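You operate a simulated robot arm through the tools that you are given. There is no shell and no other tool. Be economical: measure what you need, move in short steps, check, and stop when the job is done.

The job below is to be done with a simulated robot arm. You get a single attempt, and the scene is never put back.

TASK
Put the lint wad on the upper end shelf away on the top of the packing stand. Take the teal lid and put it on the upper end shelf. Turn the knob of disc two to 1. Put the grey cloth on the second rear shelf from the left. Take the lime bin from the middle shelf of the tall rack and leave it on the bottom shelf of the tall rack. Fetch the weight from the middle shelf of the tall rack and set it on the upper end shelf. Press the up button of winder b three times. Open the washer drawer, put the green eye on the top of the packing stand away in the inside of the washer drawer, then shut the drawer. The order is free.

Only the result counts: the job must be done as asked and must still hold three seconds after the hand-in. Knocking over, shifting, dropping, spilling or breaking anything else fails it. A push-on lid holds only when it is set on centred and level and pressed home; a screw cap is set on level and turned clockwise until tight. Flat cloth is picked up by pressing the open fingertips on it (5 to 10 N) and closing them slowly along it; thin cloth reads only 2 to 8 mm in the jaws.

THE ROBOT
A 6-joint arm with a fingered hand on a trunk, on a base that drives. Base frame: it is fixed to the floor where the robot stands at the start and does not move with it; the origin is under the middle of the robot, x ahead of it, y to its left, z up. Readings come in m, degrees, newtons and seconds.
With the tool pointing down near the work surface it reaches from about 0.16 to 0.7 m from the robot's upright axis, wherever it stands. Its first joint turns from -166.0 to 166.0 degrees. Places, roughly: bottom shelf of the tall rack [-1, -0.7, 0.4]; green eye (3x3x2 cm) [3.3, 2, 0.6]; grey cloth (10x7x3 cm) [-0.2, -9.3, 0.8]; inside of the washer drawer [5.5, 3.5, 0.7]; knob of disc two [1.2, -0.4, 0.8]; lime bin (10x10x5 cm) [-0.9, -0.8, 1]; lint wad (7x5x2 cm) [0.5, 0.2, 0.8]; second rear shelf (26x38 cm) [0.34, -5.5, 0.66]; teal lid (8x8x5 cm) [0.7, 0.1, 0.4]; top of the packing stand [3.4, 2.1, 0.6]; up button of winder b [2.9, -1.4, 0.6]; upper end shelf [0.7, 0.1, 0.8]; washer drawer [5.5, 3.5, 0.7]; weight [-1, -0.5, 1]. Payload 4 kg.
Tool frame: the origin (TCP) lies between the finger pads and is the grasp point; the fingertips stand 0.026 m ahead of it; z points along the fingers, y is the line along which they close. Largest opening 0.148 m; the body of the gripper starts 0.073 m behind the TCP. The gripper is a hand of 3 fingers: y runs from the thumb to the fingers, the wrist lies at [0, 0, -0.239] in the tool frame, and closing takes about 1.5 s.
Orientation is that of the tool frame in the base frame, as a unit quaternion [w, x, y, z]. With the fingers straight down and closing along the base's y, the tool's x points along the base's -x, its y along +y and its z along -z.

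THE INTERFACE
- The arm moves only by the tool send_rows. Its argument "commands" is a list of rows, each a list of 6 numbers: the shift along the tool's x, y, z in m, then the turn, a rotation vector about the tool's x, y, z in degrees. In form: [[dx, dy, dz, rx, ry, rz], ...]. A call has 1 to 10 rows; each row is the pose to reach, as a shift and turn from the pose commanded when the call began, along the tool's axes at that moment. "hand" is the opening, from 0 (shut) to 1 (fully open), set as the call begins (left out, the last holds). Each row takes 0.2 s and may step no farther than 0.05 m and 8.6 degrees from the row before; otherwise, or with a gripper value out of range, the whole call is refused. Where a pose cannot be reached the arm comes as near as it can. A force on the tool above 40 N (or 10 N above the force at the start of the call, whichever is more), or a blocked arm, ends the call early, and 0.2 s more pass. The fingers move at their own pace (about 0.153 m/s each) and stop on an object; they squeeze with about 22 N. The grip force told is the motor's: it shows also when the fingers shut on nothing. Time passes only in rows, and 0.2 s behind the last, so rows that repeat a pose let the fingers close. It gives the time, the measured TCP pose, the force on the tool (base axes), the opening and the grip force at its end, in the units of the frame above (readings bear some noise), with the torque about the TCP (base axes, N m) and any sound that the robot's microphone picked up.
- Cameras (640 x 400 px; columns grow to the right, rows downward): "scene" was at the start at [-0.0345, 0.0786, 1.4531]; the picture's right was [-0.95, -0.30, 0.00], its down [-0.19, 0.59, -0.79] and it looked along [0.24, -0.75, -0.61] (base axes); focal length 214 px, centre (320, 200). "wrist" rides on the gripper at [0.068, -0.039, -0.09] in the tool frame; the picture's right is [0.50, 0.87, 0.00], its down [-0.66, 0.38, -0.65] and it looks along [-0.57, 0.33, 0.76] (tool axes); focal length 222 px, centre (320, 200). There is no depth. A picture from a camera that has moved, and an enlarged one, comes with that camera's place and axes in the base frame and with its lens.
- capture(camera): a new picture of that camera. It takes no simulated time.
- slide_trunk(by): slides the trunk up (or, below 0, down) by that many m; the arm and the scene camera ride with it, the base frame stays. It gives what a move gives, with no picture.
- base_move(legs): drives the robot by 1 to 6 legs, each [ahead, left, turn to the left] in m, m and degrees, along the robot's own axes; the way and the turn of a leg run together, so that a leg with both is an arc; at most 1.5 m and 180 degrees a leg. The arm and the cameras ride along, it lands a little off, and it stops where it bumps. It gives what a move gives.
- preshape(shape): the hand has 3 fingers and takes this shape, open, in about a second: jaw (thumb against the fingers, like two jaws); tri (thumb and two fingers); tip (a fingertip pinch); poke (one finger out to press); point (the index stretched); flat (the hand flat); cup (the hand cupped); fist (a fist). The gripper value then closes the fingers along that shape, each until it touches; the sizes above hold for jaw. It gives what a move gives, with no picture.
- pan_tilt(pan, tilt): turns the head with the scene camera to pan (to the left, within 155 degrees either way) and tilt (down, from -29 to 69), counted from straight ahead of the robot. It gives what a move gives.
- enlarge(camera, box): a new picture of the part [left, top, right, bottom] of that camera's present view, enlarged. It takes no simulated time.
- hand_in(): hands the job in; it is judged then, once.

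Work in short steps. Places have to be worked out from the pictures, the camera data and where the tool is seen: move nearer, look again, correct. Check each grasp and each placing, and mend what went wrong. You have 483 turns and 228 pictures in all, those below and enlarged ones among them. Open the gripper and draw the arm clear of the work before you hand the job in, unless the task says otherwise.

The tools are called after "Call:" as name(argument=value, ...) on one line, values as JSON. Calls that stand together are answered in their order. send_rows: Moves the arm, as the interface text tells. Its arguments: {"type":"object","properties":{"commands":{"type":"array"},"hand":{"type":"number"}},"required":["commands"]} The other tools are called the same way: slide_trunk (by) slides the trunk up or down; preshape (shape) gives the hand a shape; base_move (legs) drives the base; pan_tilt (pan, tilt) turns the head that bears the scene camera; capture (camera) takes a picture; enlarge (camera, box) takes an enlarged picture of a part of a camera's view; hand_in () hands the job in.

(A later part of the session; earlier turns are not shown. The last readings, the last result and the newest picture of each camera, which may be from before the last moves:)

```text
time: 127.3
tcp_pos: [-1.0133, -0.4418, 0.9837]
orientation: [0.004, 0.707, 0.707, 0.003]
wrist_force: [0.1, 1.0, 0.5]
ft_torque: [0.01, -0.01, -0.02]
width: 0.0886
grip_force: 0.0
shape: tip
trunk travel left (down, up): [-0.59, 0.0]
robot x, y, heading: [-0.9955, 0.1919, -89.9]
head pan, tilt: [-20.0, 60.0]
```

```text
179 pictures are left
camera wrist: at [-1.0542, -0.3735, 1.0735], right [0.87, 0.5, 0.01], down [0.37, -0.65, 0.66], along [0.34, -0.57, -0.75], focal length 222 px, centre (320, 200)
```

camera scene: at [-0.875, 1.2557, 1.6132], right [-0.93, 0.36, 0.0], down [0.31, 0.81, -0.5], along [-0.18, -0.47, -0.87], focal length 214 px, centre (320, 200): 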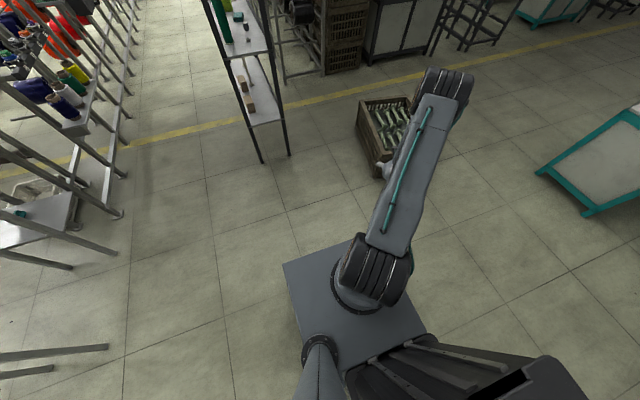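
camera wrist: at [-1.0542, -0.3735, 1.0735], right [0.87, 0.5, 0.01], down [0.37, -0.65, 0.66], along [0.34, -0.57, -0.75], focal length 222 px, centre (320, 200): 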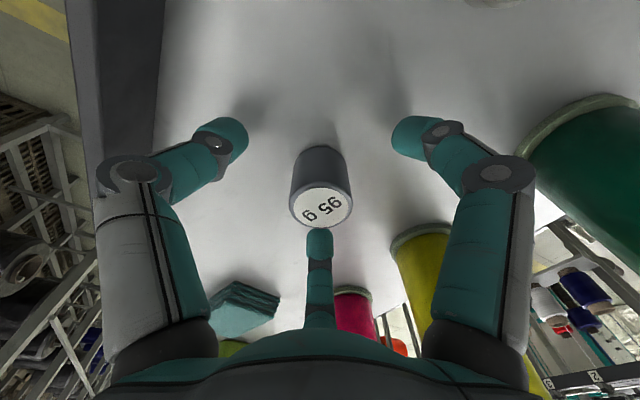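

Centred. Descend 6 mm more and close.

Call:
send_rows(commands=[[0, 0, 0.006, 0, 0, 0]])

Call:
send_rows(commands=[[0, 0, 0.006, 0, 0, 0], [0, 0, 0, 0, 0, 0], [0, 0, 0, 0, 0, 0], [0, 0, 0, 0, 0, 0], [0, 0, 0, 0, 0, 0]], hand=0.1)

Call:
capture(camera="wrist")

```text
time: 127.7
tcp_pos: [-1.014, -0.4419, 0.9782]
orientation: [0.007, 0.706, 0.708, 0.003]
wrist_force: [0.6, -0.4, 0.8]
ft_torque: [-0.05, 0.02, -0.03]
width: 0.089
grip_force: 0.2
shape: tip
trunk travel left (down, up): [-0.59, 0.0]
robot x, y, heading: [-0.9964, 0.1979, -90.3]
head pan, tilt: [-20.0, 60.0]
```

```text
time: 128.9
tcp_pos: [-1.0147, -0.441, 0.9783]
orientation: [0.006, 0.707, 0.707, 0.004]
wrist_force: [-0.4, -0.3, -1.2]
ft_torque: [0.02, 0.01, 0.02]
width: 0.0351
grip_force: 22.0
shape: tip
trunk travel left (down, up): [-0.59, 0.0]
robot x, y, heading: [-0.9928, 0.1914, -89.6]
head pan, tilt: [-20.0, 60.0]
```

```text
178 pictures are left
camera wrist: at [-1.0547, -0.3739, 1.0685], right [0.87, 0.5, 0.01], down [0.37, -0.65, 0.66], along [0.34, -0.57, -0.75], focal length 222 px, centre (320, 200)
```

wrist: 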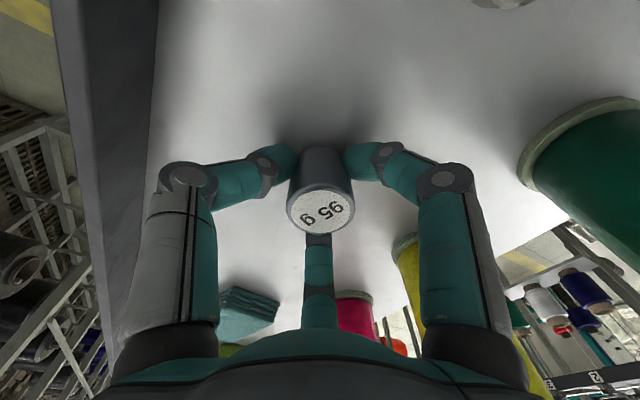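

Gripped (35 mm). Lift and back out of the rack.

Call:
send_rows(commands=[[0, 0, -0.03, 0, 0, 0], [0, 0, -0.06, 0, 0, 0], [0, 0, -0.09, 0, 0, 0]])

Call:
base_move(legs=[[-0.45, 0, 0], [-0.45, 0, 0]])

```text
time: 129.7
tcp_pos: [-1.014, -0.4406, 1.0697]
orientation: [0.004, 0.706, 0.708, 0.0]
wrist_force: [0.0, 0.0, -1.2]
ft_torque: [0.0, 0.02, -0.05]
width: 0.0356
grip_force: 21.7
shape: tip
trunk travel left (down, up): [-0.59, 0.0]
robot x, y, heading: [-0.9938, 0.192, -90.0]
head pan, tilt: [-20.0, 60.0]
```

```text
time: 134.8
tcp_pos: [-1.0153, 0.463, 1.0695]
orientation: [0.005, 0.709, 0.705, 0.001]
wrist_force: [-1.6, -0.6, -1.0]
ft_torque: [-0.04, 0.01, 0.0]
width: 0.0352
grip_force: 21.7
shape: tip
trunk travel left (down, up): [-0.59, 0.0]
robot x, y, heading: [-0.9902, 1.0926, -90.3]
head pan, tilt: [-20.0, 60.0]
```

Turn to face +x and drive in front of the end shelf.

Call:
base_move(legs=[[0, 0, 90.3], [0.6, 0, 0], [0, -0.99, 0]])

Call:
pan_tilt(pan=-5, tilt=35)

Call:
capture(camera="scene")

Call:
capture(camera="wrist")

```text
time: 146.8
tcp_pos: [0.2435, 0.0882, 1.0702]
orientation: [0.002, -0.008, 1.0, 0.003]
wrist_force: [0.0, 0.5, 0.3]
ft_torque: [0.01, -0.02, -0.02]
width: 0.0351
grip_force: 21.9
shape: tip
trunk travel left (down, up): [-0.59, 0.0]
robot x, y, heading: [-0.3898, 0.0963, 0.9]
head pan, tilt: [-20.0, 60.0]
```

```text
time: 147.6
tcp_pos: [0.2431, 0.0877, 1.0697]
orientation: [0.002, -0.008, 1.0, 0.003]
wrist_force: [0.3, -0.5, -0.9]
ft_torque: [0.02, -0.01, 0.0]
width: 0.0351
grip_force: 22.4
shape: tip
trunk travel left (down, up): [-0.59, 0.0]
robot x, y, heading: [-0.3899, 0.1002, 1.0]
head pan, tilt: [-5.0, 35.0]
```

```text
177 pictures are left
camera scene: at [-0.3657, 0.2518, 1.6474], right [-0.07, -1.0, 0.0], down [-0.57, 0.04, -0.82], along [0.82, -0.06, -0.57], focal length 214 px, centre (320, 200)
```

scene: 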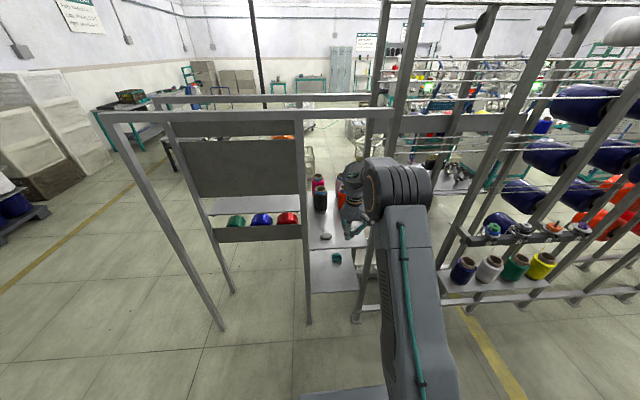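

```text
176 pictures are left
camera wrist: at [0.1756, 0.0472, 1.1592], right [-0.51, 0.86, 0.0], down [0.65, 0.38, 0.66], along [0.56, 0.34, -0.75], focal length 222 px, centre (320, 200)
```

wrist: 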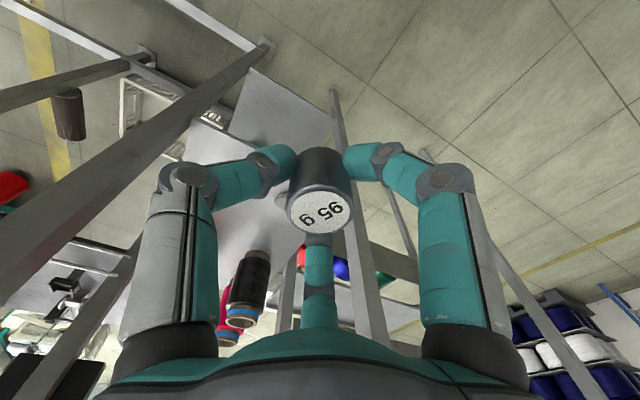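

Enlarge the shelf area to plan the placing.

Call:
enlarge(camera="scene", box=[280, 150, 400, 300])

```text
2.67 times, centred on (340, 225) of scene
camera zoom: at [-0.3657, 0.2518, 1.6474], right [-0.07, -1.0, 0.0], down [-0.57, 0.04, -0.82], along [0.82, -0.06, -0.57], focal length 572 px, centre (267, 133)
```

zoom: 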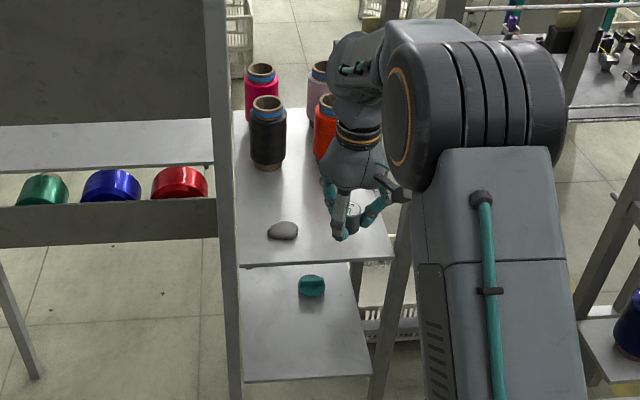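

Plan: place the weight near (0.62,0.04). Lower the trunk by 0.19 so the elbow clears the crossbar, then drive in.

Call:
slide_trunk(by=-0.17)

Call:
base_move(legs=[[0.2, 0, -0.9]])

Call:
capture(camera="wrist")

Call:
capture(camera="scene")

```text
time: 149.6
tcp_pos: [0.2432, 0.0875, 0.9005]
orientation: [0.002, -0.008, 1.0, 0.004]
wrist_force: [-0.5, -0.9, -0.4]
ft_torque: [-0.01, 0.0, -0.01]
width: 0.0353
grip_force: 21.9
shape: tip
trunk travel left (down, up): [-0.42, 0.17]
robot x, y, heading: [-0.392, 0.0975, 0.7]
head pan, tilt: [-5.0, 35.0]
```

```text
time: 151.2
tcp_pos: [0.4463, 0.0788, 0.8986]
orientation: [0.003, 0.0, 1.0, 0.004]
wrist_force: [-0.7, 0.1, -1.1]
ft_torque: [0.0, -0.02, -0.02]
width: 0.0351
grip_force: 21.9
shape: tip
trunk travel left (down, up): [-0.42, 0.17]
robot x, y, heading: [-0.1882, 0.0985, 0.0]
head pan, tilt: [-5.0, 35.0]
```

```text
174 pictures are left
camera wrist: at [0.3783, 0.0391, 0.9892], right [-0.5, 0.87, 0.0], down [0.65, 0.37, 0.66], along [0.57, 0.33, -0.75], focal length 222 px, centre (320, 200)
```

wrist: 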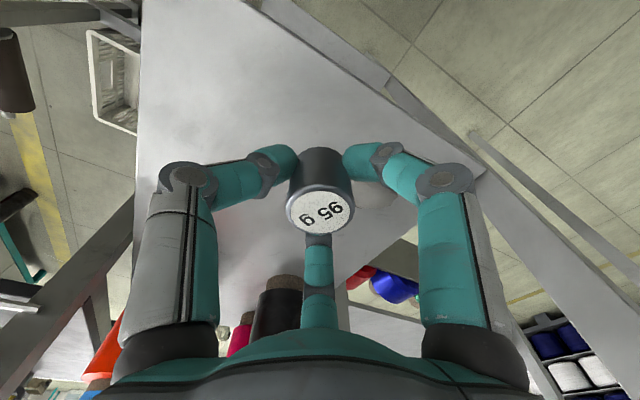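

```text
173 pictures are left
camera scene: at [-0.1595, 0.2527, 1.4775], right [-0.09, -1.0, 0.0], down [-0.57, 0.05, -0.82], along [0.82, -0.07, -0.57], focal length 214 px, centre (320, 200)
```

scene: 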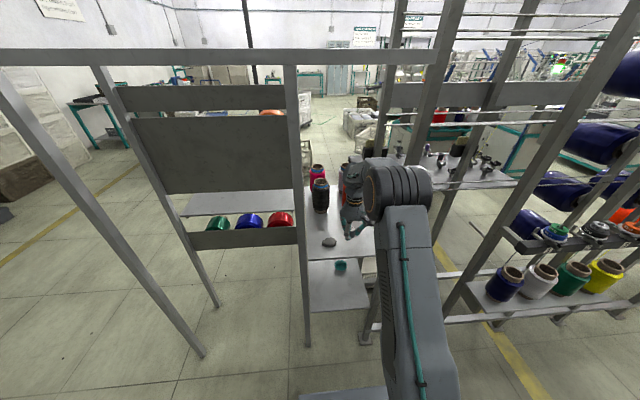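

Clearance fine. Drive 0.16 more, then shift to y≈0.045 and look.

Call:
base_move(legs=[[0.16, 0, 0]])

Call:
send_rows(commands=[[0, -0.035, 0, 0, 0, 0], [0, -0.035, 0.04, 0, 0, 0]])

Call:
capture(camera="wrist")

```text
time: 152.6
tcp_pos: [0.6053, 0.0769, 0.8997]
orientation: [0.003, 0.001, 1.0, 0.003]
wrist_force: [0.0, -0.1, -0.8]
ft_torque: [-0.04, -0.04, 0.0]
width: 0.0351
grip_force: 22.0
shape: tip
trunk travel left (down, up): [-0.42, 0.17]
robot x, y, heading: [-0.0269, 0.1012, 0.0]
head pan, tilt: [-5.0, 35.0]
```

```text
time: 153.2
tcp_pos: [0.6051, 0.041, 0.859]
orientation: [0.003, 0.001, 1.0, 0.003]
wrist_force: [-0.8, 0.4, -1.0]
ft_torque: [0.03, 0.0, 0.04]
width: 0.035
grip_force: 21.7
shape: tip
trunk travel left (down, up): [-0.42, 0.17]
robot x, y, heading: [-0.0273, 0.0982, -0.0]
head pan, tilt: [-5.0, 35.0]
```

```text
172 pictures are left
camera wrist: at [0.5372, 0.0025, 0.9486], right [-0.5, 0.87, 0.0], down [0.65, 0.37, 0.66], along [0.57, 0.33, -0.75], focal length 222 px, centre (320, 200)
```

wrist: 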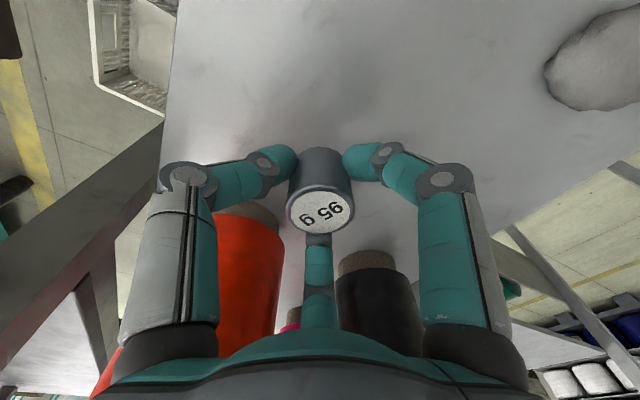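

Lower toward the shelf in steps, watching force.

Call:
send_rows(commands=[[0, 0, 0.03, 0, 0, 0], [0, 0, 0.05, 0, 0, 0]])

Call:
send_rows(commands=[[0, 0, 0.005, 0, 0, 0], [0, 0, 0.01, 0, 0, 0], [0, 0, 0.015, 0, 0, 0]])

```text
time: 153.8
tcp_pos: [0.6096, 0.0398, 0.8248]
orientation: [0.011, 0.0, 1.0, 0.003]
wrist_force: [-3.0, 0.0, 25.5]
ft_torque: [-0.17, 0.24, 0.07]
width: 0.0365
grip_force: 21.9
shape: tip
trunk travel left (down, up): [-0.42, 0.17]
robot x, y, heading: [-0.0292, 0.0986, -0.3]
head pan, tilt: [-5.0, 35.0]
stopped in row 2: the force on the tool passed its limit at 56 N (the readings are from after the stop); the commanded pose is now the measured one
```

```text
time: 154.1
tcp_pos: [0.6101, 0.0406, 0.8249]
orientation: [0.013, 0.0, 1.0, 0.003]
wrist_force: [-4.1, 1.3, 20.7]
ft_torque: [-0.14, 0.27, -0.02]
width: 0.0363
grip_force: 21.8
shape: tip
trunk travel left (down, up): [-0.42, 0.17]
robot x, y, heading: [-0.0274, 0.0965, -0.3]
head pan, tilt: [-5.0, 35.0]
stopped in row 1: the force on the tool passed its limit at 44 N (the readings are from after the stop); the commanded pose is now the measured one
```

Contact: shelf surface is z≈0.79. Relieve 2 mm, then open.

Call:
send_rows(commands=[[0, 0, -0.002, 0, 0, 0]])

Call:
send_rows(commands=[[0, 0, 0, 0, 0, 0], [0, 0, 0, 0, 0, 0], [0, 0, 0, 0, 0, 0]], hand=0.55)

Call:
capture(camera="wrist")

```text
time: 154.5
tcp_pos: [0.6111, 0.0402, 0.8254]
orientation: [0.012, 0.001, 1.0, 0.003]
wrist_force: [-1.0, -0.3, 17.5]
ft_torque: [-0.14, 0.17, 0.01]
width: 0.0363
grip_force: 22.2
shape: tip
trunk travel left (down, up): [-0.42, 0.17]
robot x, y, heading: [-0.027, 0.0974, -0.5]
head pan, tilt: [-5.0, 35.0]
```

```text
time: 155.3
tcp_pos: [0.6104, 0.0414, 0.8259]
orientation: [0.013, 0.001, 1.0, 0.003]
wrist_force: [2.7, 2.2, 23.3]
ft_torque: [-0.27, 0.22, 0.05]
width: 0.0733
grip_force: 0.1
shape: tip
trunk travel left (down, up): [-0.42, 0.17]
robot x, y, heading: [-0.026, 0.0983, -0.2]
head pan, tilt: [-5.0, 35.0]
```

```text
171 pictures are left
camera wrist: at [0.5419, 0.0016, 0.9143], right [-0.5, 0.87, -0.01], down [0.64, 0.37, 0.67], along [0.58, 0.33, -0.74], focal length 222 px, centre (320, 200)
```

wrist: 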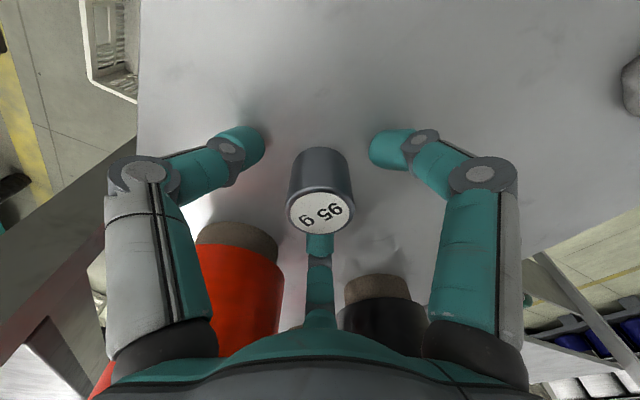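

Weight stands on the shelf. Lift straight up.

Call:
send_rows(commands=[[0, 0, -0.02, 0, 0, 0], [0, 0, -0.05, 0, 0, 0], [0, 0, -0.08, 0, 0, 0]])

Call:
capture(camera="wrist")

```text
time: 156.1
tcp_pos: [0.6088, 0.039, 0.9059]
orientation: [0.01, 0.001, 1.0, 0.002]
wrist_force: [-0.7, 0.0, 0.0]
ft_torque: [0.03, 0.0, 0.03]
width: 0.0805
grip_force: 0.0
shape: tip
trunk travel left (down, up): [-0.42, 0.17]
robot x, y, heading: [-0.0253, 0.0962, -0.2]
head pan, tilt: [-5.0, 35.0]
```

```text
170 pictures are left
camera wrist: at [0.5411, 0.0, 0.9943], right [-0.5, 0.87, -0.01], down [0.64, 0.37, 0.67], along [0.58, 0.33, -0.74], focal length 222 px, centre (320, 200)
```

wrist: 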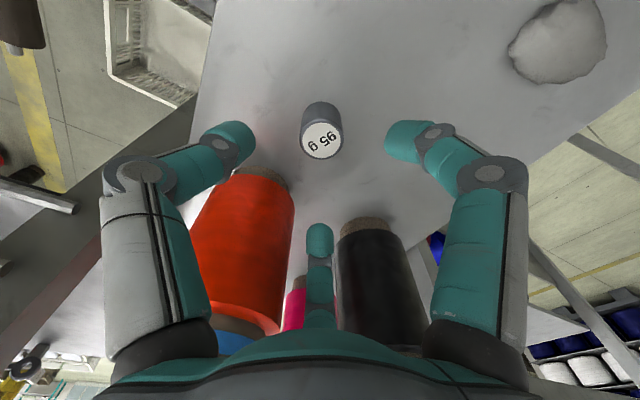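

Weight placed. Next, the teal lid on the lower shelf needs a horizontal hand, so back off and convert the wrist to the outward-bend branch.

Call:
send_rows(commands=[[0, 0.02, -0.03, 0, 0, 0], [0, 0.04, -0.06, 0, 0, 0]])

Call:
base_move(legs=[[-0.5, 0, 0]])

Call:
pan_tilt(pan=-5, tilt=30)

Call:
enlarge(camera="scene", box=[270, 150, 390, 300])

```text
time: 156.7
tcp_pos: [0.6083, 0.0814, 0.9659]
orientation: [0.01, 0.001, 1.0, 0.002]
wrist_force: [-0.2, 0.0, -0.3]
ft_torque: [0.02, -0.01, -0.03]
width: 0.081
grip_force: 0.0
shape: tip
trunk travel left (down, up): [-0.42, 0.17]
robot x, y, heading: [-0.028, 0.0973, -0.3]
head pan, tilt: [-5.0, 35.0]
```

```text
time: 159.7
tcp_pos: [0.105, 0.0881, 0.9662]
orientation: [0.011, -0.004, 1.0, 0.003]
wrist_force: [0.4, -0.5, 0.1]
ft_torque: [0.01, -0.01, 0.0]
width: 0.081
grip_force: 0.1
shape: tip
trunk travel left (down, up): [-0.42, 0.17]
robot x, y, heading: [-0.5309, 0.0961, 0.6]
head pan, tilt: [-5.0, 35.0]
```

```text
time: 160.3
tcp_pos: [0.1064, 0.0868, 0.9658]
orientation: [0.01, -0.003, 1.0, 0.003]
wrist_force: [-0.4, 0.7, -1.1]
ft_torque: [-0.04, 0.02, -0.02]
width: 0.0811
grip_force: 0.0
shape: tip
trunk travel left (down, up): [-0.42, 0.17]
robot x, y, heading: [-0.5301, 0.1011, 0.3]
head pan, tilt: [-5.0, 30.0]
```

```text
2.67 times, centred on (330, 225) of scene
camera zoom: at [-0.5009, 0.2522, 1.4852], right [-0.08, -1.0, 0.0], down [-0.5, 0.04, -0.87], along [0.86, -0.07, -0.5], focal length 572 px, centre (293, 133)
```

zoom: 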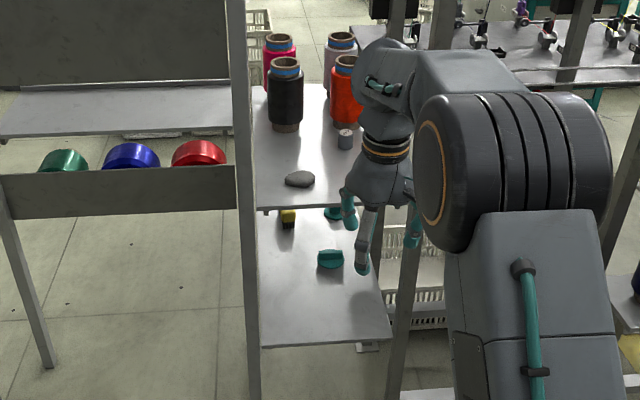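

Two teal items are on the lower shelf; I'll look closer later with the wrist camera. First curl inward and precess the wrist back to the outward branch.

Call:
send_rows(commands=[[0.033, 0, -0.002, 0, 8, 0], [0.066, 0, -0.009, 0, 16, 0], [0.097, 0, -0.021, 0, 24, 0], [0.127, 0, -0.036, 0, 32, 0], [0.154, 0, -0.056, 0, 40, 0]])

Call:
send_rows(commands=[[-0.0011, 0.0216, -0.001, -5.2, 0, 6.1], [-0.0046, 0.0427, -0.0039, -10.4, 0, 12.2], [-0.0102, 0.063, -0.0087, -15.6, 0, 18.2], [-0.0179, 0.0821, -0.0153, -20.8, 0, 24.3], [-0.0276, 0.0996, -0.0236, -26, 0, 30.4], [-0.039, 0.1152, -0.0333, -31.2, 0, 36.5], [-0.0519, 0.1285, -0.0444, -36.4, 0, 42.6], [-0.0662, 0.1393, -0.0566, -41.6, 0, 48.6], [-0.0814, 0.1474, -0.0696, -46.8, 0, 54.7], [-0.0974, 0.1526, -0.0833, -52, 0, 60.8]])

```text
time: 161.5
tcp_pos: [-0.0508, 0.0857, 1.0178]
orientation: [-0.333, -0.004, 0.943, 0.003]
wrist_force: [0.2, -0.5, 0.1]
ft_torque: [-0.01, 0.03, 0.02]
width: 0.081
grip_force: 0.1
shape: tip
trunk travel left (down, up): [-0.42, 0.17]
robot x, y, heading: [-0.5296, 0.1, 0.3]
head pan, tilt: [-5.0, 30.0]
```

```text
time: 163.7
tcp_pos: [0.0441, 0.2301, 0.9855]
orientation: [-0.253, 0.593, 0.725, 0.243]
wrist_force: [0.3, 0.7, -0.1]
ft_torque: [0.0, 0.04, 0.02]
width: 0.0811
grip_force: 0.0
shape: tip
out of reach, approached as far as the arm can: row 7, 8, 9, 10
trunk travel left (down, up): [-0.42, 0.17]
robot x, y, heading: [-0.5316, 0.0993, 0.3]
head pan, tilt: [-5.0, 30.0]
```

Partway it hit a limit (too high). Lower by 0.12, then continue the precession.

Call:
send_rows(commands=[[-0.026, -0.002, 0.03, 0, 0, 0], [-0.052, -0.004, 0.06, 0, 0, 0], [-0.0786, -0.006, 0.0906, 0, 0, 0]])

Call:
send_rows(commands=[[-0.0011, 0.0216, -0.001, -5.2, 0, 6.1], [-0.0046, 0.0427, -0.0039, -10.4, 0, 12.2], [-0.0102, 0.063, -0.0087, -15.6, 0, 18.2], [-0.0179, 0.0821, -0.0153, -20.8, 0, 24.3], [-0.0276, 0.0996, -0.0236, -26, 0, 30.4], [-0.039, 0.1152, -0.0333, -31.2, 0, 36.5], [-0.0519, 0.1285, -0.0444, -36.4, 0, 42.6], [-0.0662, 0.1393, -0.0566, -41.6, 0, 48.6], [-0.0814, 0.1474, -0.0696, -46.8, 0, 54.7], [-0.0974, 0.1526, -0.0833, -52, 0, 60.8]])

```text
time: 164.5
tcp_pos: [0.0404, 0.2284, 0.8606]
orientation: [-0.257, 0.596, 0.724, 0.234]
wrist_force: [-0.7, 0.5, 0.5]
ft_torque: [0.02, 0.0, 0.02]
width: 0.0808
grip_force: 0.1
shape: tip
trunk travel left (down, up): [-0.42, 0.17]
robot x, y, heading: [-0.5261, 0.1006, 0.3]
head pan, tilt: [-5.0, 30.0]
```

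```text
time: 166.7
tcp_pos: [0.2125, 0.1315, 0.8655]
orientation: [-0.061, 0.917, 0.165, 0.358]
wrist_force: [0.1, 0.1, 0.2]
ft_torque: [0.0, 0.0, 0.0]
width: 0.0809
grip_force: 0.0
shape: tip
trunk travel left (down, up): [-0.42, 0.17]
robot x, y, heading: [-0.528, 0.1034, 0.2]
head pan, tilt: [-5.0, 30.0]
```

Now rotate to point forward nearly horizontally (12° down), camera on top.

Call:
send_rows(commands=[[0.0256, 0.0162, -0.0106, -3.5, 7, 2.1], [0.051, 0.032, -0.021, -7.1, 14, 4.2], [0.077, 0.049, -0.032, -10.6, 21, 6.4], [0.102, 0.065, -0.042, -14.2, 28, 8.5], [0.128, 0.081, -0.053, -17.7, 35, 10.6]])

Call:
slide_trunk(by=-0.35)

Call:
capture(camera="wrist")

Call:
capture(camera="scene")

```text
time: 167.9
tcp_pos: [0.2958, 0.0769, 0.9908]
orientation: [-0.001, 0.778, 0.001, 0.628]
wrist_force: [-0.2, 0.1, 0.1]
ft_torque: [0.01, 0.0, 0.02]
width: 0.0807
grip_force: 0.1
shape: tip
trunk travel left (down, up): [-0.42, 0.17]
robot x, y, heading: [-0.5299, 0.0992, 0.3]
head pan, tilt: [-5.0, 30.0]
```

```text
time: 171.3
tcp_pos: [0.2963, 0.0773, 0.6411]
orientation: [-0.001, 0.779, 0.0, 0.627]
wrist_force: [-0.5, 0.9, -1.1]
ft_torque: [0.01, -0.01, 0.0]
width: 0.081
grip_force: 0.0
shape: tip
trunk travel left (down, up): [-0.07, 0.52]
robot x, y, heading: [-0.5321, 0.0963, 0.2]
head pan, tilt: [-5.0, 30.0]
```

```text
168 pictures are left
camera wrist: at [0.223, 0.1156, 0.7263], right [0.11, -0.87, 0.49], down [-0.78, -0.38, -0.5], along [0.62, -0.32, -0.71], focal length 222 px, centre (320, 200)
```

wrist: 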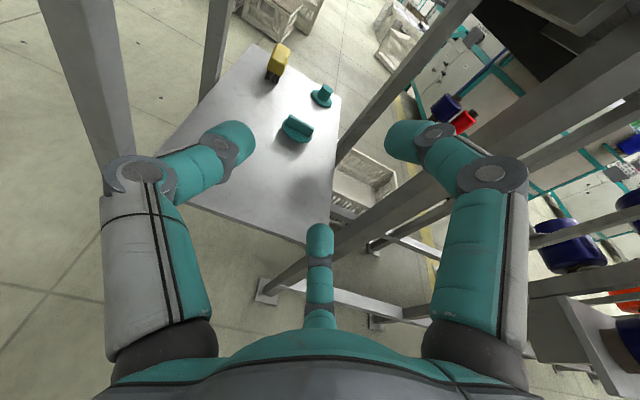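

```text
167 pictures are left
camera scene: at [-0.5009, 0.2522, 1.1353], right [-0.08, -1.0, 0.0], down [-0.5, 0.04, -0.87], along [0.86, -0.07, -0.5], focal length 214 px, centre (320, 200)
```

scene: 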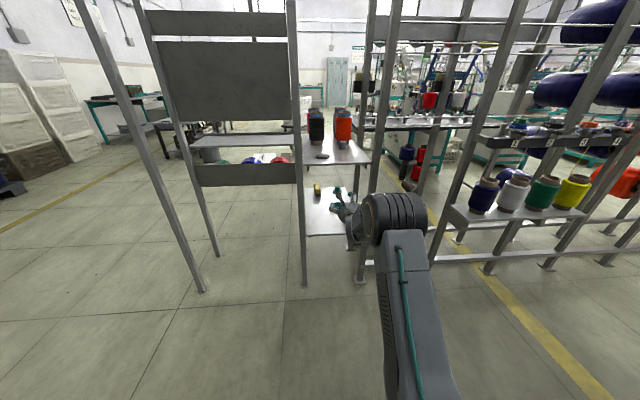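

Arm works in this branch. Enlarge the wrist view of the teal items.

Call:
enlarge(camera="wrist", box=[240, 30, 360, 180])

```text
2.67 times, centred on (300, 105) of wrist
camera zoom: at [0.223, 0.1156, 0.7263], right [0.11, -0.87, 0.49], down [-0.78, -0.38, -0.5], along [0.62, -0.32, -0.71], focal length 592 px, centre (373, 453)
```

zoom: 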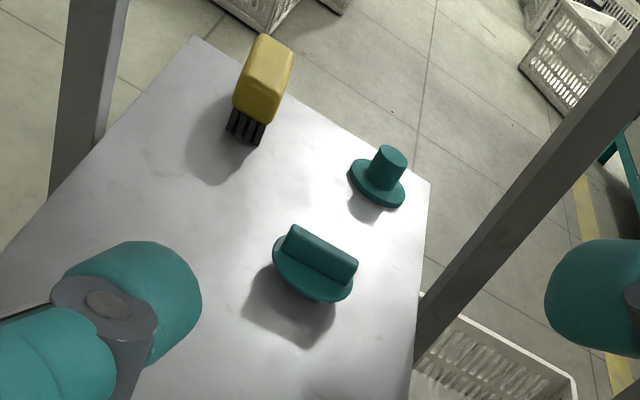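

The front one with a bar handle (≈8 cm) is the lid, bar along y. Flatten the pitch to ~4° and lower the hand toward shelf-gap height.

Call:
slide_trunk(by=-0.07)

Call:
send_rows(commands=[[-0.03, 0, 0, 0, 4, 0], [-0.06, 0, 0, 0, 8, 0]], hand=0.8)

Call:
capture(camera="wrist")

```text
time: 172.4
tcp_pos: [0.2967, 0.0762, 0.5702]
orientation: [-0.001, 0.779, 0.0, 0.627]
wrist_force: [0.0, 0.1, 0.5]
ft_torque: [0.0, 0.0, -0.04]
width: 0.0808
grip_force: 0.0
shape: tip
trunk travel left (down, up): [0.0, 0.59]
robot x, y, heading: [-0.5293, 0.101, 0.4]
head pan, tilt: [-5.0, 30.0]
```

```text
time: 173.0
tcp_pos: [0.2841, 0.0784, 0.5117]
orientation: [-0.002, 0.733, 0.001, 0.681]
wrist_force: [0.1, -0.3, 0.2]
ft_torque: [0.01, -0.01, -0.01]
width: 0.1184
grip_force: 0.1
shape: tip
trunk travel left (down, up): [0.0, 0.59]
robot x, y, heading: [-0.5301, 0.1014, 0.2]
head pan, tilt: [-5.0, 30.0]
```

```text
165 pictures are left
camera wrist: at [0.1988, 0.1164, 0.5869], right [0.04, -0.87, 0.5], down [-0.7, -0.38, -0.61], along [0.71, -0.32, -0.62], focal length 222 px, centre (320, 200)
```

wrist: 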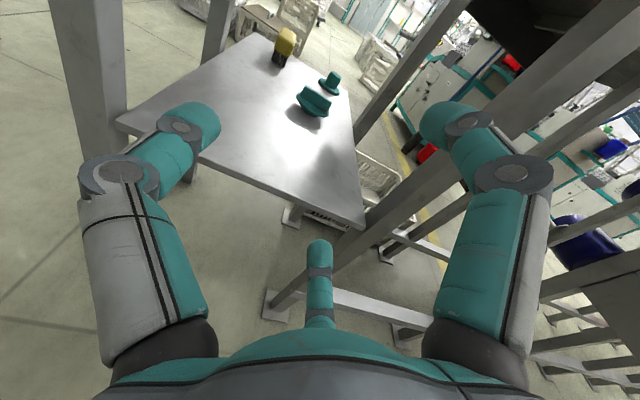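

Lower shelf z≈0.378. Lower to z≈0.44 and drive forward 0.2, then look again.

Call:
send_rows(commands=[[-0.035, 0, 0, 0, 0, 0], [-0.07, 0, 0, 0, 0, 0]])

Call:
base_move(legs=[[0.2, 0, -0.2]])

Call:
capture(camera="wrist")

```text
time: 173.6
tcp_pos: [0.2787, 0.0765, 0.4411]
orientation: [-0.002, 0.733, 0.001, 0.68]
wrist_force: [0.0, -0.3, 0.7]
ft_torque: [-0.04, -0.01, 0.02]
width: 0.1182
grip_force: 0.1
shape: tip
trunk travel left (down, up): [0.0, 0.59]
robot x, y, heading: [-0.528, 0.1021, 0.1]
head pan, tilt: [-5.0, 30.0]
```

```text
time: 175.2
tcp_pos: [0.4526, 0.0763, 0.4287]
orientation: [-0.003, 0.743, -0.003, 0.669]
wrist_force: [-3.5, -1.2, -12.0]
ft_torque: [0.28, -0.5, 0.0]
width: 0.1184
grip_force: 0.1
shape: tip
trunk travel left (down, up): [0.0, 0.59]
robot x, y, heading: [-0.3504, 0.0966, 0.4]
head pan, tilt: [-5.0, 30.0]
stopped in leg 1: the force on the tool passed its limit at 62 N (the readings are from after the stop); the commanded pose is now the measured one
```

```text
164 pictures are left
camera wrist: at [0.3704, 0.1154, 0.5057], right [0.05, -0.87, 0.49], down [-0.72, -0.37, -0.59], along [0.69, -0.32, -0.64], focal length 222 px, centre (320, 200)
```

wrist: 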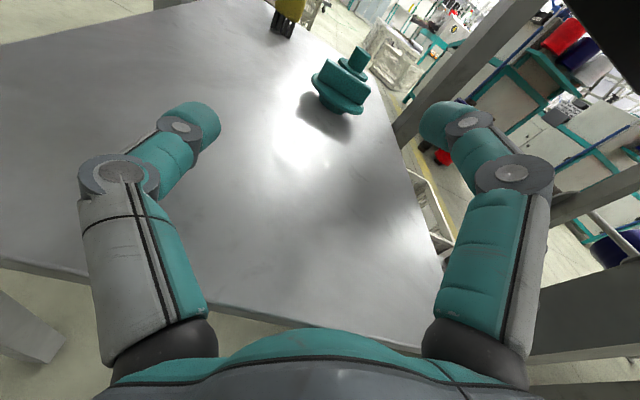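

The lower finger went under the shelf edge. Back out 0.12.

Call:
base_move(legs=[[-0.15, 0, -0.2]])

Call:
capture(camera="wrist")

```text
time: 176.5
tcp_pos: [0.3028, 0.0739, 0.4315]
orientation: [0.0, 0.741, -0.005, 0.672]
wrist_force: [0.6, -0.6, 0.4]
ft_torque: [0.0, 0.07, 0.0]
width: 0.1183
grip_force: 0.0
shape: tip
trunk travel left (down, up): [0.0, 0.59]
robot x, y, heading: [-0.4988, 0.0996, 0.0]
head pan, tilt: [-5.0, 30.0]
```

```text
163 pictures are left
camera wrist: at [0.2197, 0.1122, 0.5081], right [0.04, -0.87, 0.49], down [-0.72, -0.37, -0.59], along [0.7, -0.33, -0.64], focal length 222 px, centre (320, 200)
```

wrist: 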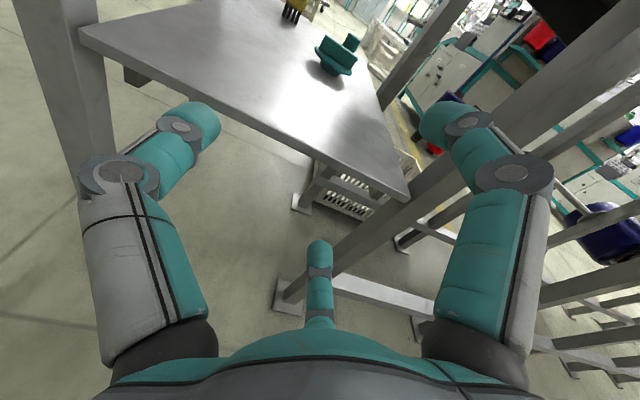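

Re-estimated: shelf top z≈0.41, front edge x≈0.395, lid centre ≈(0.635,0.05). Raise to z≈0.50, flatten, and drive in.

Call:
send_rows(commands=[[0.035, 0, -0.002, 0, 2, 0], [0.068, 0.01, -0.004, 0, 4, 0]])

Call:
base_move(legs=[[0.18, 0, 0]])

Call:
capture(camera="wrist")

```text
time: 177.1
tcp_pos: [0.3031, 0.063, 0.5009]
orientation: [0.0, 0.717, -0.005, 0.697]
wrist_force: [0.6, 0.8, 0.0]
ft_torque: [0.0, 0.0, 0.02]
width: 0.1183
grip_force: 0.1
shape: tip
trunk travel left (down, up): [0.0, 0.59]
robot x, y, heading: [-0.5023, 0.102, -0.1]
head pan, tilt: [-5.0, 30.0]
```

```text
time: 178.6
tcp_pos: [0.4835, 0.064, 0.5006]
orientation: [-0.001, 0.717, -0.005, 0.697]
wrist_force: [0.6, 0.0, 0.6]
ft_torque: [-0.01, 0.0, 0.0]
width: 0.1185
grip_force: 0.0
shape: tip
trunk travel left (down, up): [0.0, 0.59]
robot x, y, heading: [-0.3233, 0.1002, 0.2]
head pan, tilt: [-5.0, 30.0]
```

```text
162 pictures are left
camera wrist: at [0.3959, 0.1027, 0.571], right [0.01, -0.87, 0.49], down [-0.67, -0.37, -0.64], along [0.74, -0.33, -0.59], focal length 222 px, centre (320, 200)
```

wrist: 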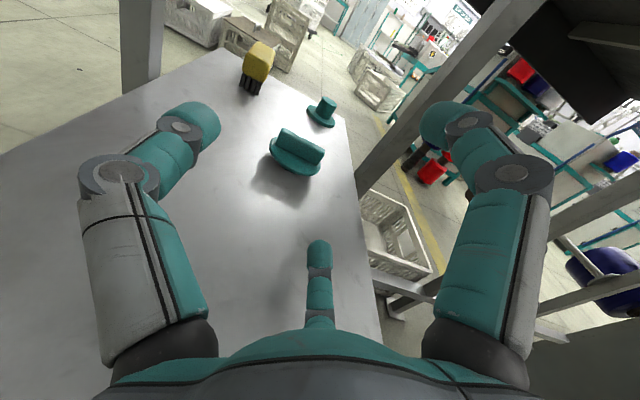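

Lid centre ≈(0.632,0.057). Align y, lower to z≈0.46, then creep forward.

Call:
send_rows(commands=[[-0.02, 0.006, 0, 0, 0, 0], [-0.038, 0.006, 0, 0, 0, 0]])

Call:
base_move(legs=[[0.08, 0, 0]])

Call:
capture(camera="wrist")

```text
time: 179.2
tcp_pos: [0.4828, 0.0588, 0.465]
orientation: [0.0, 0.715, -0.004, 0.699]
wrist_force: [-2.3, 0.5, 12.5]
ft_torque: [-0.36, 0.35, -0.11]
width: 0.1167
grip_force: 0.1
shape: tip
trunk travel left (down, up): [0.0, 0.59]
robot x, y, heading: [-0.3238, 0.1021, 0.4]
head pan, tilt: [-5.0, 30.0]
```

```text
time: 180.3
tcp_pos: [0.5611, 0.059, 0.4635]
orientation: [-0.001, 0.716, -0.004, 0.698]
wrist_force: [3.0, -0.9, 16.4]
ft_torque: [-0.54, 0.43, 0.11]
width: 0.1172
grip_force: 0.0
shape: tip
trunk travel left (down, up): [0.0, 0.59]
robot x, y, heading: [-0.245, 0.1032, 0.2]
head pan, tilt: [-5.0, 30.0]
```

```text
161 pictures are left
camera wrist: at [0.4729, 0.098, 0.5338], right [0.01, -0.87, 0.49], down [-0.67, -0.37, -0.64], along [0.74, -0.33, -0.59], focal length 222 px, centre (320, 200)
```

wrist: 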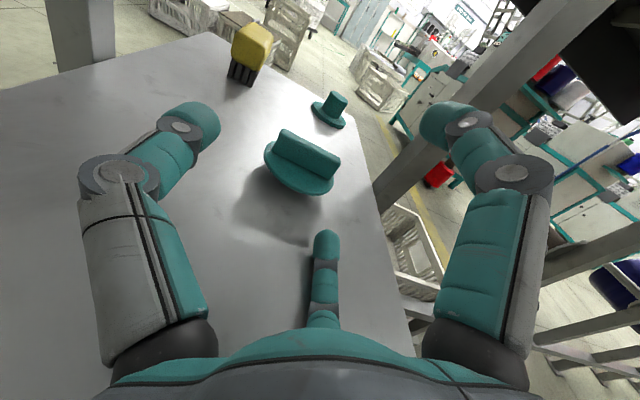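

Raise 5 mm to stop dragging, nudge y, and drive forward 0.07.

Call:
send_rows(commands=[[0.006, -0.003, 0, 0, 0, 0]])

Call:
base_move(legs=[[0.065, 0, 0]])

Call:
capture(camera="wrist")

```text
time: 180.7
tcp_pos: [0.5609, 0.0624, 0.4682]
orientation: [0.0, 0.716, -0.004, 0.698]
wrist_force: [0.5, -1.5, 2.3]
ft_torque: [-0.18, -0.05, 0.04]
width: 0.1174
grip_force: 0.0
shape: tip
trunk travel left (down, up): [0.0, 0.59]
robot x, y, heading: [-0.2427, 0.0981, 0.2]
head pan, tilt: [-5.0, 30.0]
```

```text
time: 181.7
tcp_pos: [0.6261, 0.0631, 0.4689]
orientation: [-0.001, 0.717, -0.004, 0.698]
wrist_force: [-1.0, -0.9, 3.5]
ft_torque: [-0.09, 0.1, -0.06]
width: 0.1176
grip_force: 0.0
shape: tip
trunk travel left (down, up): [0.0, 0.59]
robot x, y, heading: [-0.1721, 0.0969, 0.2]
head pan, tilt: [-5.0, 30.0]
```

```text
160 pictures are left
camera wrist: at [0.5389, 0.1011, 0.539], right [0.01, -0.87, 0.49], down [-0.67, -0.37, -0.64], along [0.74, -0.33, -0.59], focal length 222 px, centre (320, 200)
```

wrist: 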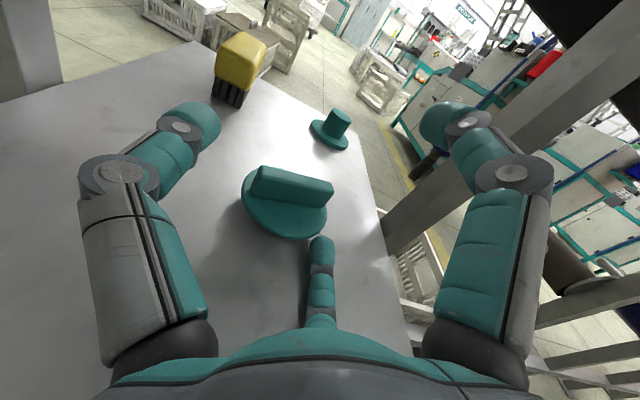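

Lid centre ≈(0.66,0.065). Advance 0.03 more with the arm.

Call:
send_rows(commands=[[0, 0, 0.015, 0, 0, 0], [0, 0, 0.03, 0, 0, 0]])

Call:
capture(camera="wrist")

```text
time: 182.3
tcp_pos: [0.656, 0.0627, 0.468]
orientation: [-0.001, 0.716, -0.003, 0.699]
wrist_force: [-0.2, -0.4, 3.4]
ft_torque: [-0.17, 0.12, -0.05]
width: 0.1174
grip_force: 0.2
shape: tip
trunk travel left (down, up): [0.0, 0.59]
robot x, y, heading: [-0.1788, 0.1004, 0.2]
head pan, tilt: [-5.0, 30.0]
```

```text
159 pictures are left
camera wrist: at [0.5681, 0.101, 0.5386], right [0.01, -0.87, 0.49], down [-0.67, -0.37, -0.64], along [0.74, -0.33, -0.59], focal length 222 px, centre (320, 200)
```

wrist: 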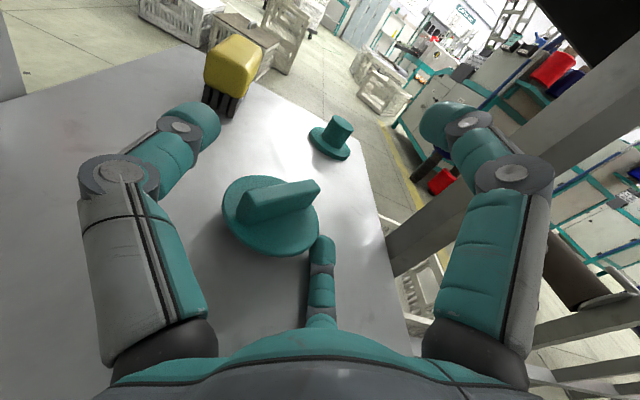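

The lid got nudged; open the hand fully, centre on it again (≈(0.676,0.075)).

Call:
send_rows(commands=[[0, 0, 0, 0, 0, 0], [0, -0.006, 0, 0, 0, 0], [0, -0.006, 0.01, 0, 0, 0]], hand=1.0)

Call:
capture(camera="wrist")

```text
time: 183.1
tcp_pos: [0.6659, 0.0677, 0.4677]
orientation: [-0.001, 0.716, -0.004, 0.698]
wrist_force: [-3.2, -1.0, 9.0]
ft_torque: [-0.35, 0.05, -0.14]
width: 0.1474
grip_force: 0.1
shape: tip
trunk travel left (down, up): [0.0, 0.59]
robot x, y, heading: [-0.1759, 0.1001, 0.1]
head pan, tilt: [-5.0, 30.0]
```

```text
158 pictures are left
camera wrist: at [0.5778, 0.1067, 0.538], right [0.01, -0.87, 0.49], down [-0.67, -0.37, -0.64], along [0.74, -0.33, -0.59], focal length 222 px, centre (320, 200)
```

wrist: 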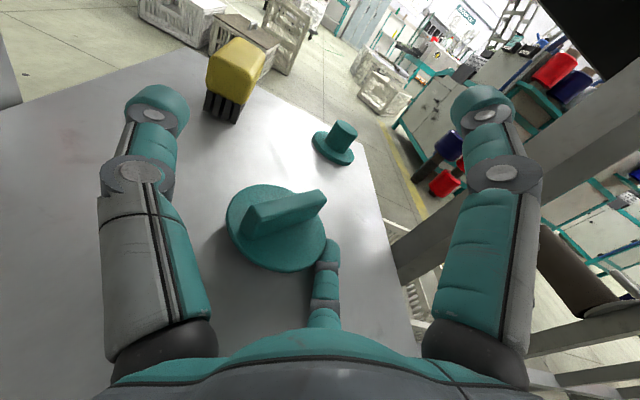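

I realise the three digits are spaced ~120° around the axis. Rolling the hand so the thumb is on top and the two fingers straddle the lid is better. Back out and roll 90°.

Call:
base_move(legs=[[-0.3, 0, 0]])

Call:
send_rows(commands=[[0, 0, 0, 0, 0, 8.5], [0, 0, 0, 0, 0, 17], [0, 0, 0, 0, 0, 25.5], [0, 0, 0, 0, 0, 34], [0, 0, 0, 0, 0, 42.5], [0, 0, 0, 0, 0, 51], [0, 0, 0, 0, 0, 59.5], [0, 0, 0, 0, 0, 68], [0, 0, 0, 0, 0, 76.5], [0, 0, 0, 0, 0, 85]], hand=0.7)

Call:
send_rows(commands=[[0, 0, 0, 0, 0, 5]])

Call:
capture(camera="wrist")

```text
time: 185.1
tcp_pos: [0.3691, 0.0666, 0.4662]
orientation: [-0.001, 0.716, -0.004, 0.698]
wrist_force: [-0.3, 0.1, -0.6]
ft_torque: [0.02, 0.01, 0.02]
width: 0.148
grip_force: 0.2
shape: tip
trunk travel left (down, up): [0.0, 0.59]
robot x, y, heading: [-0.4763, 0.0986, 0.0]
head pan, tilt: [-5.0, 30.0]
```

```text
time: 187.3
tcp_pos: [0.4571, 0.1237, 0.501]
orientation: [-0.427, 0.528, -0.506, 0.532]
wrist_force: [-0.2, 0.1, 0.1]
ft_torque: [0.02, 0.03, 0.02]
width: 0.1041
grip_force: 0.0
shape: tip
out of reach, approached as far as the arm can: row 8, 9, 10
trunk travel left (down, up): [0.0, 0.59]
robot x, y, heading: [-0.4754, 0.0975, 0.1]
head pan, tilt: [-5.0, 30.0]
```

```text
time: 187.7
tcp_pos: [0.4692, 0.1315, 0.5069]
orientation: [0.445, -0.506, 0.53, -0.515]
wrist_force: [0.3, 0.2, 0.1]
ft_torque: [-0.01, 0.0, 0.0]
width: 0.1041
grip_force: 0.2
shape: tip
out of reach, approached as far as the arm can: row 1
trunk travel left (down, up): [0.0, 0.59]
robot x, y, heading: [-0.4737, 0.0985, 0.0]
head pan, tilt: [-5.0, 30.0]
```

```text
157 pictures are left
camera wrist: at [0.3766, 0.0761, 0.5552], right [-0.11, -0.53, -0.84], down [-0.62, 0.7, -0.36], along [0.78, 0.48, -0.41], focal length 222 px, centre (320, 200)
```

wrist: 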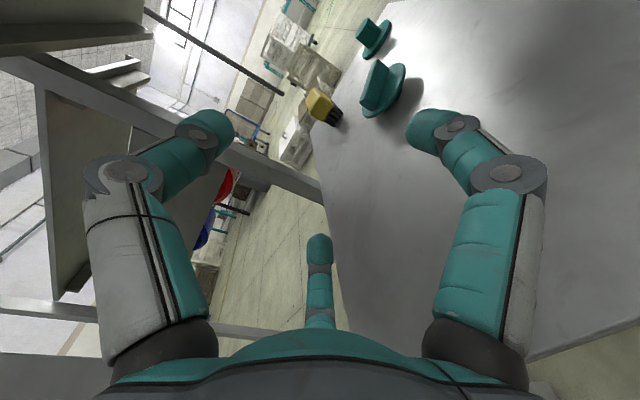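

The +90° roll hits the wrist limit, but a −30° roll gives the same claw pattern (one finger up, two straddling). Roll back.

Call:
send_rows(commands=[[-0.02, 0, -0.015, 0, 0, -8.5], [-0.03, 0.02, -0.03, 0, 0, -17], [-0.035, 0.03, -0.05, 0, 0, -25.5], [-0.05, 0.035, -0.07, 0, 0, -34], [-0.065, 0.038, -0.09, 0, 0, -42.5], [-0.065, 0.038, -0.1, 0, 0, -51], [-0.065, 0.038, -0.1, 0, 0, -59.5], [-0.065, 0.038, -0.1, 0, 0, -68], [-0.065, 0.038, -0.1, 0, 0, -76.5], [-0.065, 0.038, -0.1, 0, 0, -85]])

Call:
send_rows(commands=[[0, 0, 0, 0, 0, -8.5], [0, 0, 0, 0, 0, -17], [0, 0, 0, 0, 0, -25.5], [0, 0, 0, 0, 0, -34]])

Call:
capture(camera="wrist")

```text
time: 189.9
tcp_pos: [0.371, 0.204, 0.4724]
orientation: [0.016, 0.729, -0.047, 0.682]
wrist_force: [-5.8, -6.6, 3.5]
ft_torque: [0.2, -0.12, 0.07]
width: 0.1031
grip_force: 0.0
shape: tip
trunk travel left (down, up): [0.0, 0.59]
robot x, y, heading: [-0.469, 0.0984, -0.2]
head pan, tilt: [-5.0, 30.0]
```

```text
time: 190.9
tcp_pos: [0.3706, 0.2067, 0.4729]
orientation: [0.214, 0.711, 0.169, 0.648]
wrist_force: [0.2, -0.2, 0.6]
ft_torque: [0.0, 0.02, 0.02]
width: 0.104
grip_force: 0.0
shape: tip
trunk travel left (down, up): [0.0, 0.59]
robot x, y, heading: [-0.4768, 0.0999, 0.2]
head pan, tilt: [-5.0, 30.0]
```

```text
156 pictures are left
camera wrist: at [0.2897, 0.2824, 0.5163], right [0.02, -0.48, 0.88], down [-0.73, -0.61, -0.31], along [0.68, -0.64, -0.36], focal length 222 px, centre (320, 200)
```

wrist: 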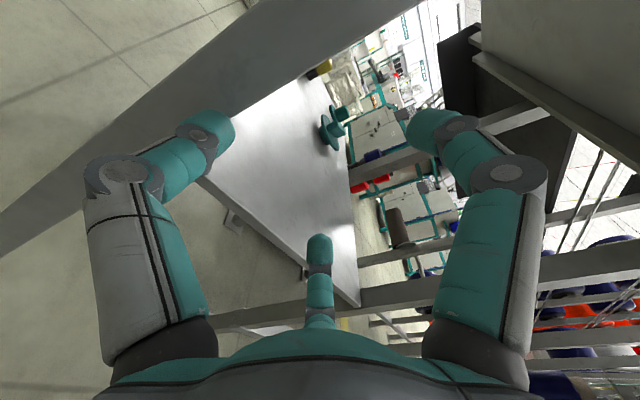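

Roll pattern now correct (thumb low-left, one finger low-right, one up). Move y back to ≈0.077, fix yaw.

Call:
send_rows(commands=[[-0.023, 0.037, -0.006, 1.4, 0.9, 0], [-0.047, 0.075, -0.013, 2.8, 1.7, 0], [-0.07, 0.112, -0.019, 4.2, 2.6, 0]])

Call:
base_move(legs=[[0.15, 0, -0.2]])

Call:
capture(camera="wrist")

```text
time: 191.7
tcp_pos: [0.3384, 0.0769, 0.4719]
orientation: [0.183, 0.704, 0.197, 0.657]
wrist_force: [-0.1, -0.2, -0.2]
ft_torque: [-0.04, 0.01, 0.04]
width: 0.1038
grip_force: 0.2
shape: tip
trunk travel left (down, up): [0.0, 0.59]
robot x, y, heading: [-0.4725, 0.0996, -0.1]
head pan, tilt: [-5.0, 30.0]
```

```text
time: 193.1
tcp_pos: [0.4905, 0.0711, 0.4725]
orientation: [0.184, 0.705, 0.195, 0.657]
wrist_force: [-0.3, 0.9, -1.0]
ft_torque: [0.0, 0.01, 0.01]
width: 0.1039
grip_force: 0.2
shape: tip
trunk travel left (down, up): [0.0, 0.59]
robot x, y, heading: [-0.3231, 0.1002, -0.2]
head pan, tilt: [-5.0, 30.0]
```

```text
155 pictures are left
camera wrist: at [0.4037, 0.14, 0.5158], right [0.06, -0.48, 0.87], down [-0.68, -0.66, -0.32], along [0.73, -0.58, -0.37], focal length 222 px, centre (320, 200)
```

wrist: 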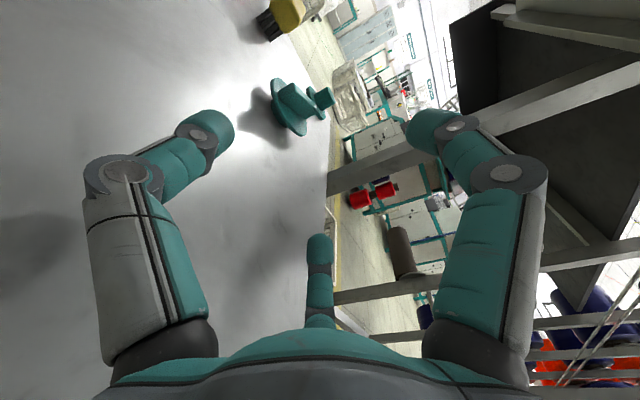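

Lid ≈(0.665,0.079). Align y, then advance 0.12 by base.

Call:
send_rows(commands=[[-0.002, -0.0096, 0, 0, 0, 0]])

Call:
base_move(legs=[[0.11, 0, 0.2]])

Call:
capture(camera="wrist")

```text
time: 193.5
tcp_pos: [0.489, 0.0784, 0.4652]
orientation: [0.185, 0.705, 0.194, 0.657]
wrist_force: [-0.3, -0.4, 0.0]
ft_torque: [0.0, -0.02, -0.01]
width: 0.1035
grip_force: 0.1
shape: tip
trunk travel left (down, up): [0.0, 0.59]
robot x, y, heading: [-0.3202, 0.0996, 0.0]
head pan, tilt: [-5.0, 30.0]
```

```text
time: 194.7
tcp_pos: [0.6006, 0.0825, 0.4671]
orientation: [0.184, 0.704, 0.196, 0.657]
wrist_force: [0.2, 0.0, -0.5]
ft_torque: [0.02, 0.02, 0.01]
width: 0.1039
grip_force: 0.1
shape: tip
trunk travel left (down, up): [0.0, 0.59]
robot x, y, heading: [-0.2116, 0.0987, 0.1]
head pan, tilt: [-5.0, 30.0]
```

```text
154 pictures are left
camera wrist: at [0.5138, 0.151, 0.5094], right [0.06, -0.48, 0.87], down [-0.68, -0.66, -0.32], along [0.73, -0.57, -0.37], focal length 222 px, centre (320, 200)
```

wrist: 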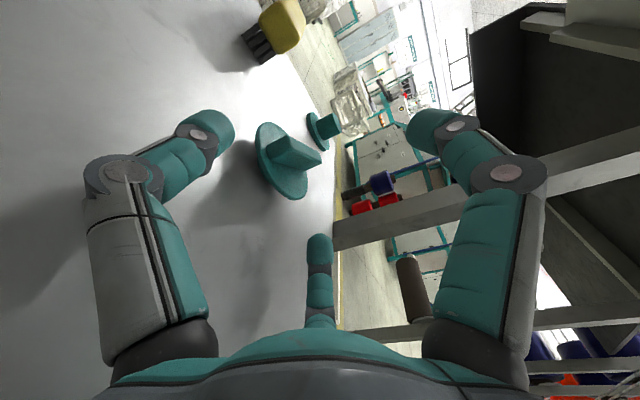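

Aligned. Advance 0.055 with the arm.

Call:
send_rows(commands=[[0, 0.001, 0.028, 0, 0, 0], [0, 0.002, 0.058, 0, 0, 0]])

Call:
capture(camera="wrist")

```text
time: 195.3
tcp_pos: [0.659, 0.0816, 0.4637]
orientation: [0.184, 0.705, 0.197, 0.657]
wrist_force: [0.2, -0.2, -0.9]
ft_torque: [-0.01, 0.01, 0.0]
width: 0.1038
grip_force: 0.0
shape: tip
trunk travel left (down, up): [0.0, 0.59]
robot x, y, heading: [-0.2101, 0.0974, 0.1]
head pan, tilt: [-5.0, 30.0]
```

```text
153 pictures are left
camera wrist: at [0.5714, 0.1498, 0.5065], right [0.06, -0.48, 0.87], down [-0.68, -0.66, -0.32], along [0.73, -0.57, -0.37], focal length 222 px, centre (320, 200)
```

wrist: 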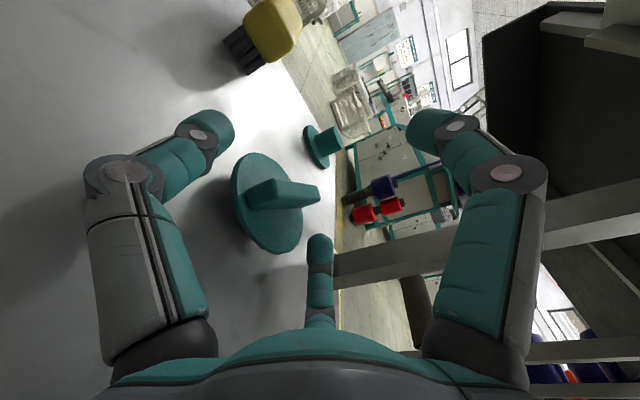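

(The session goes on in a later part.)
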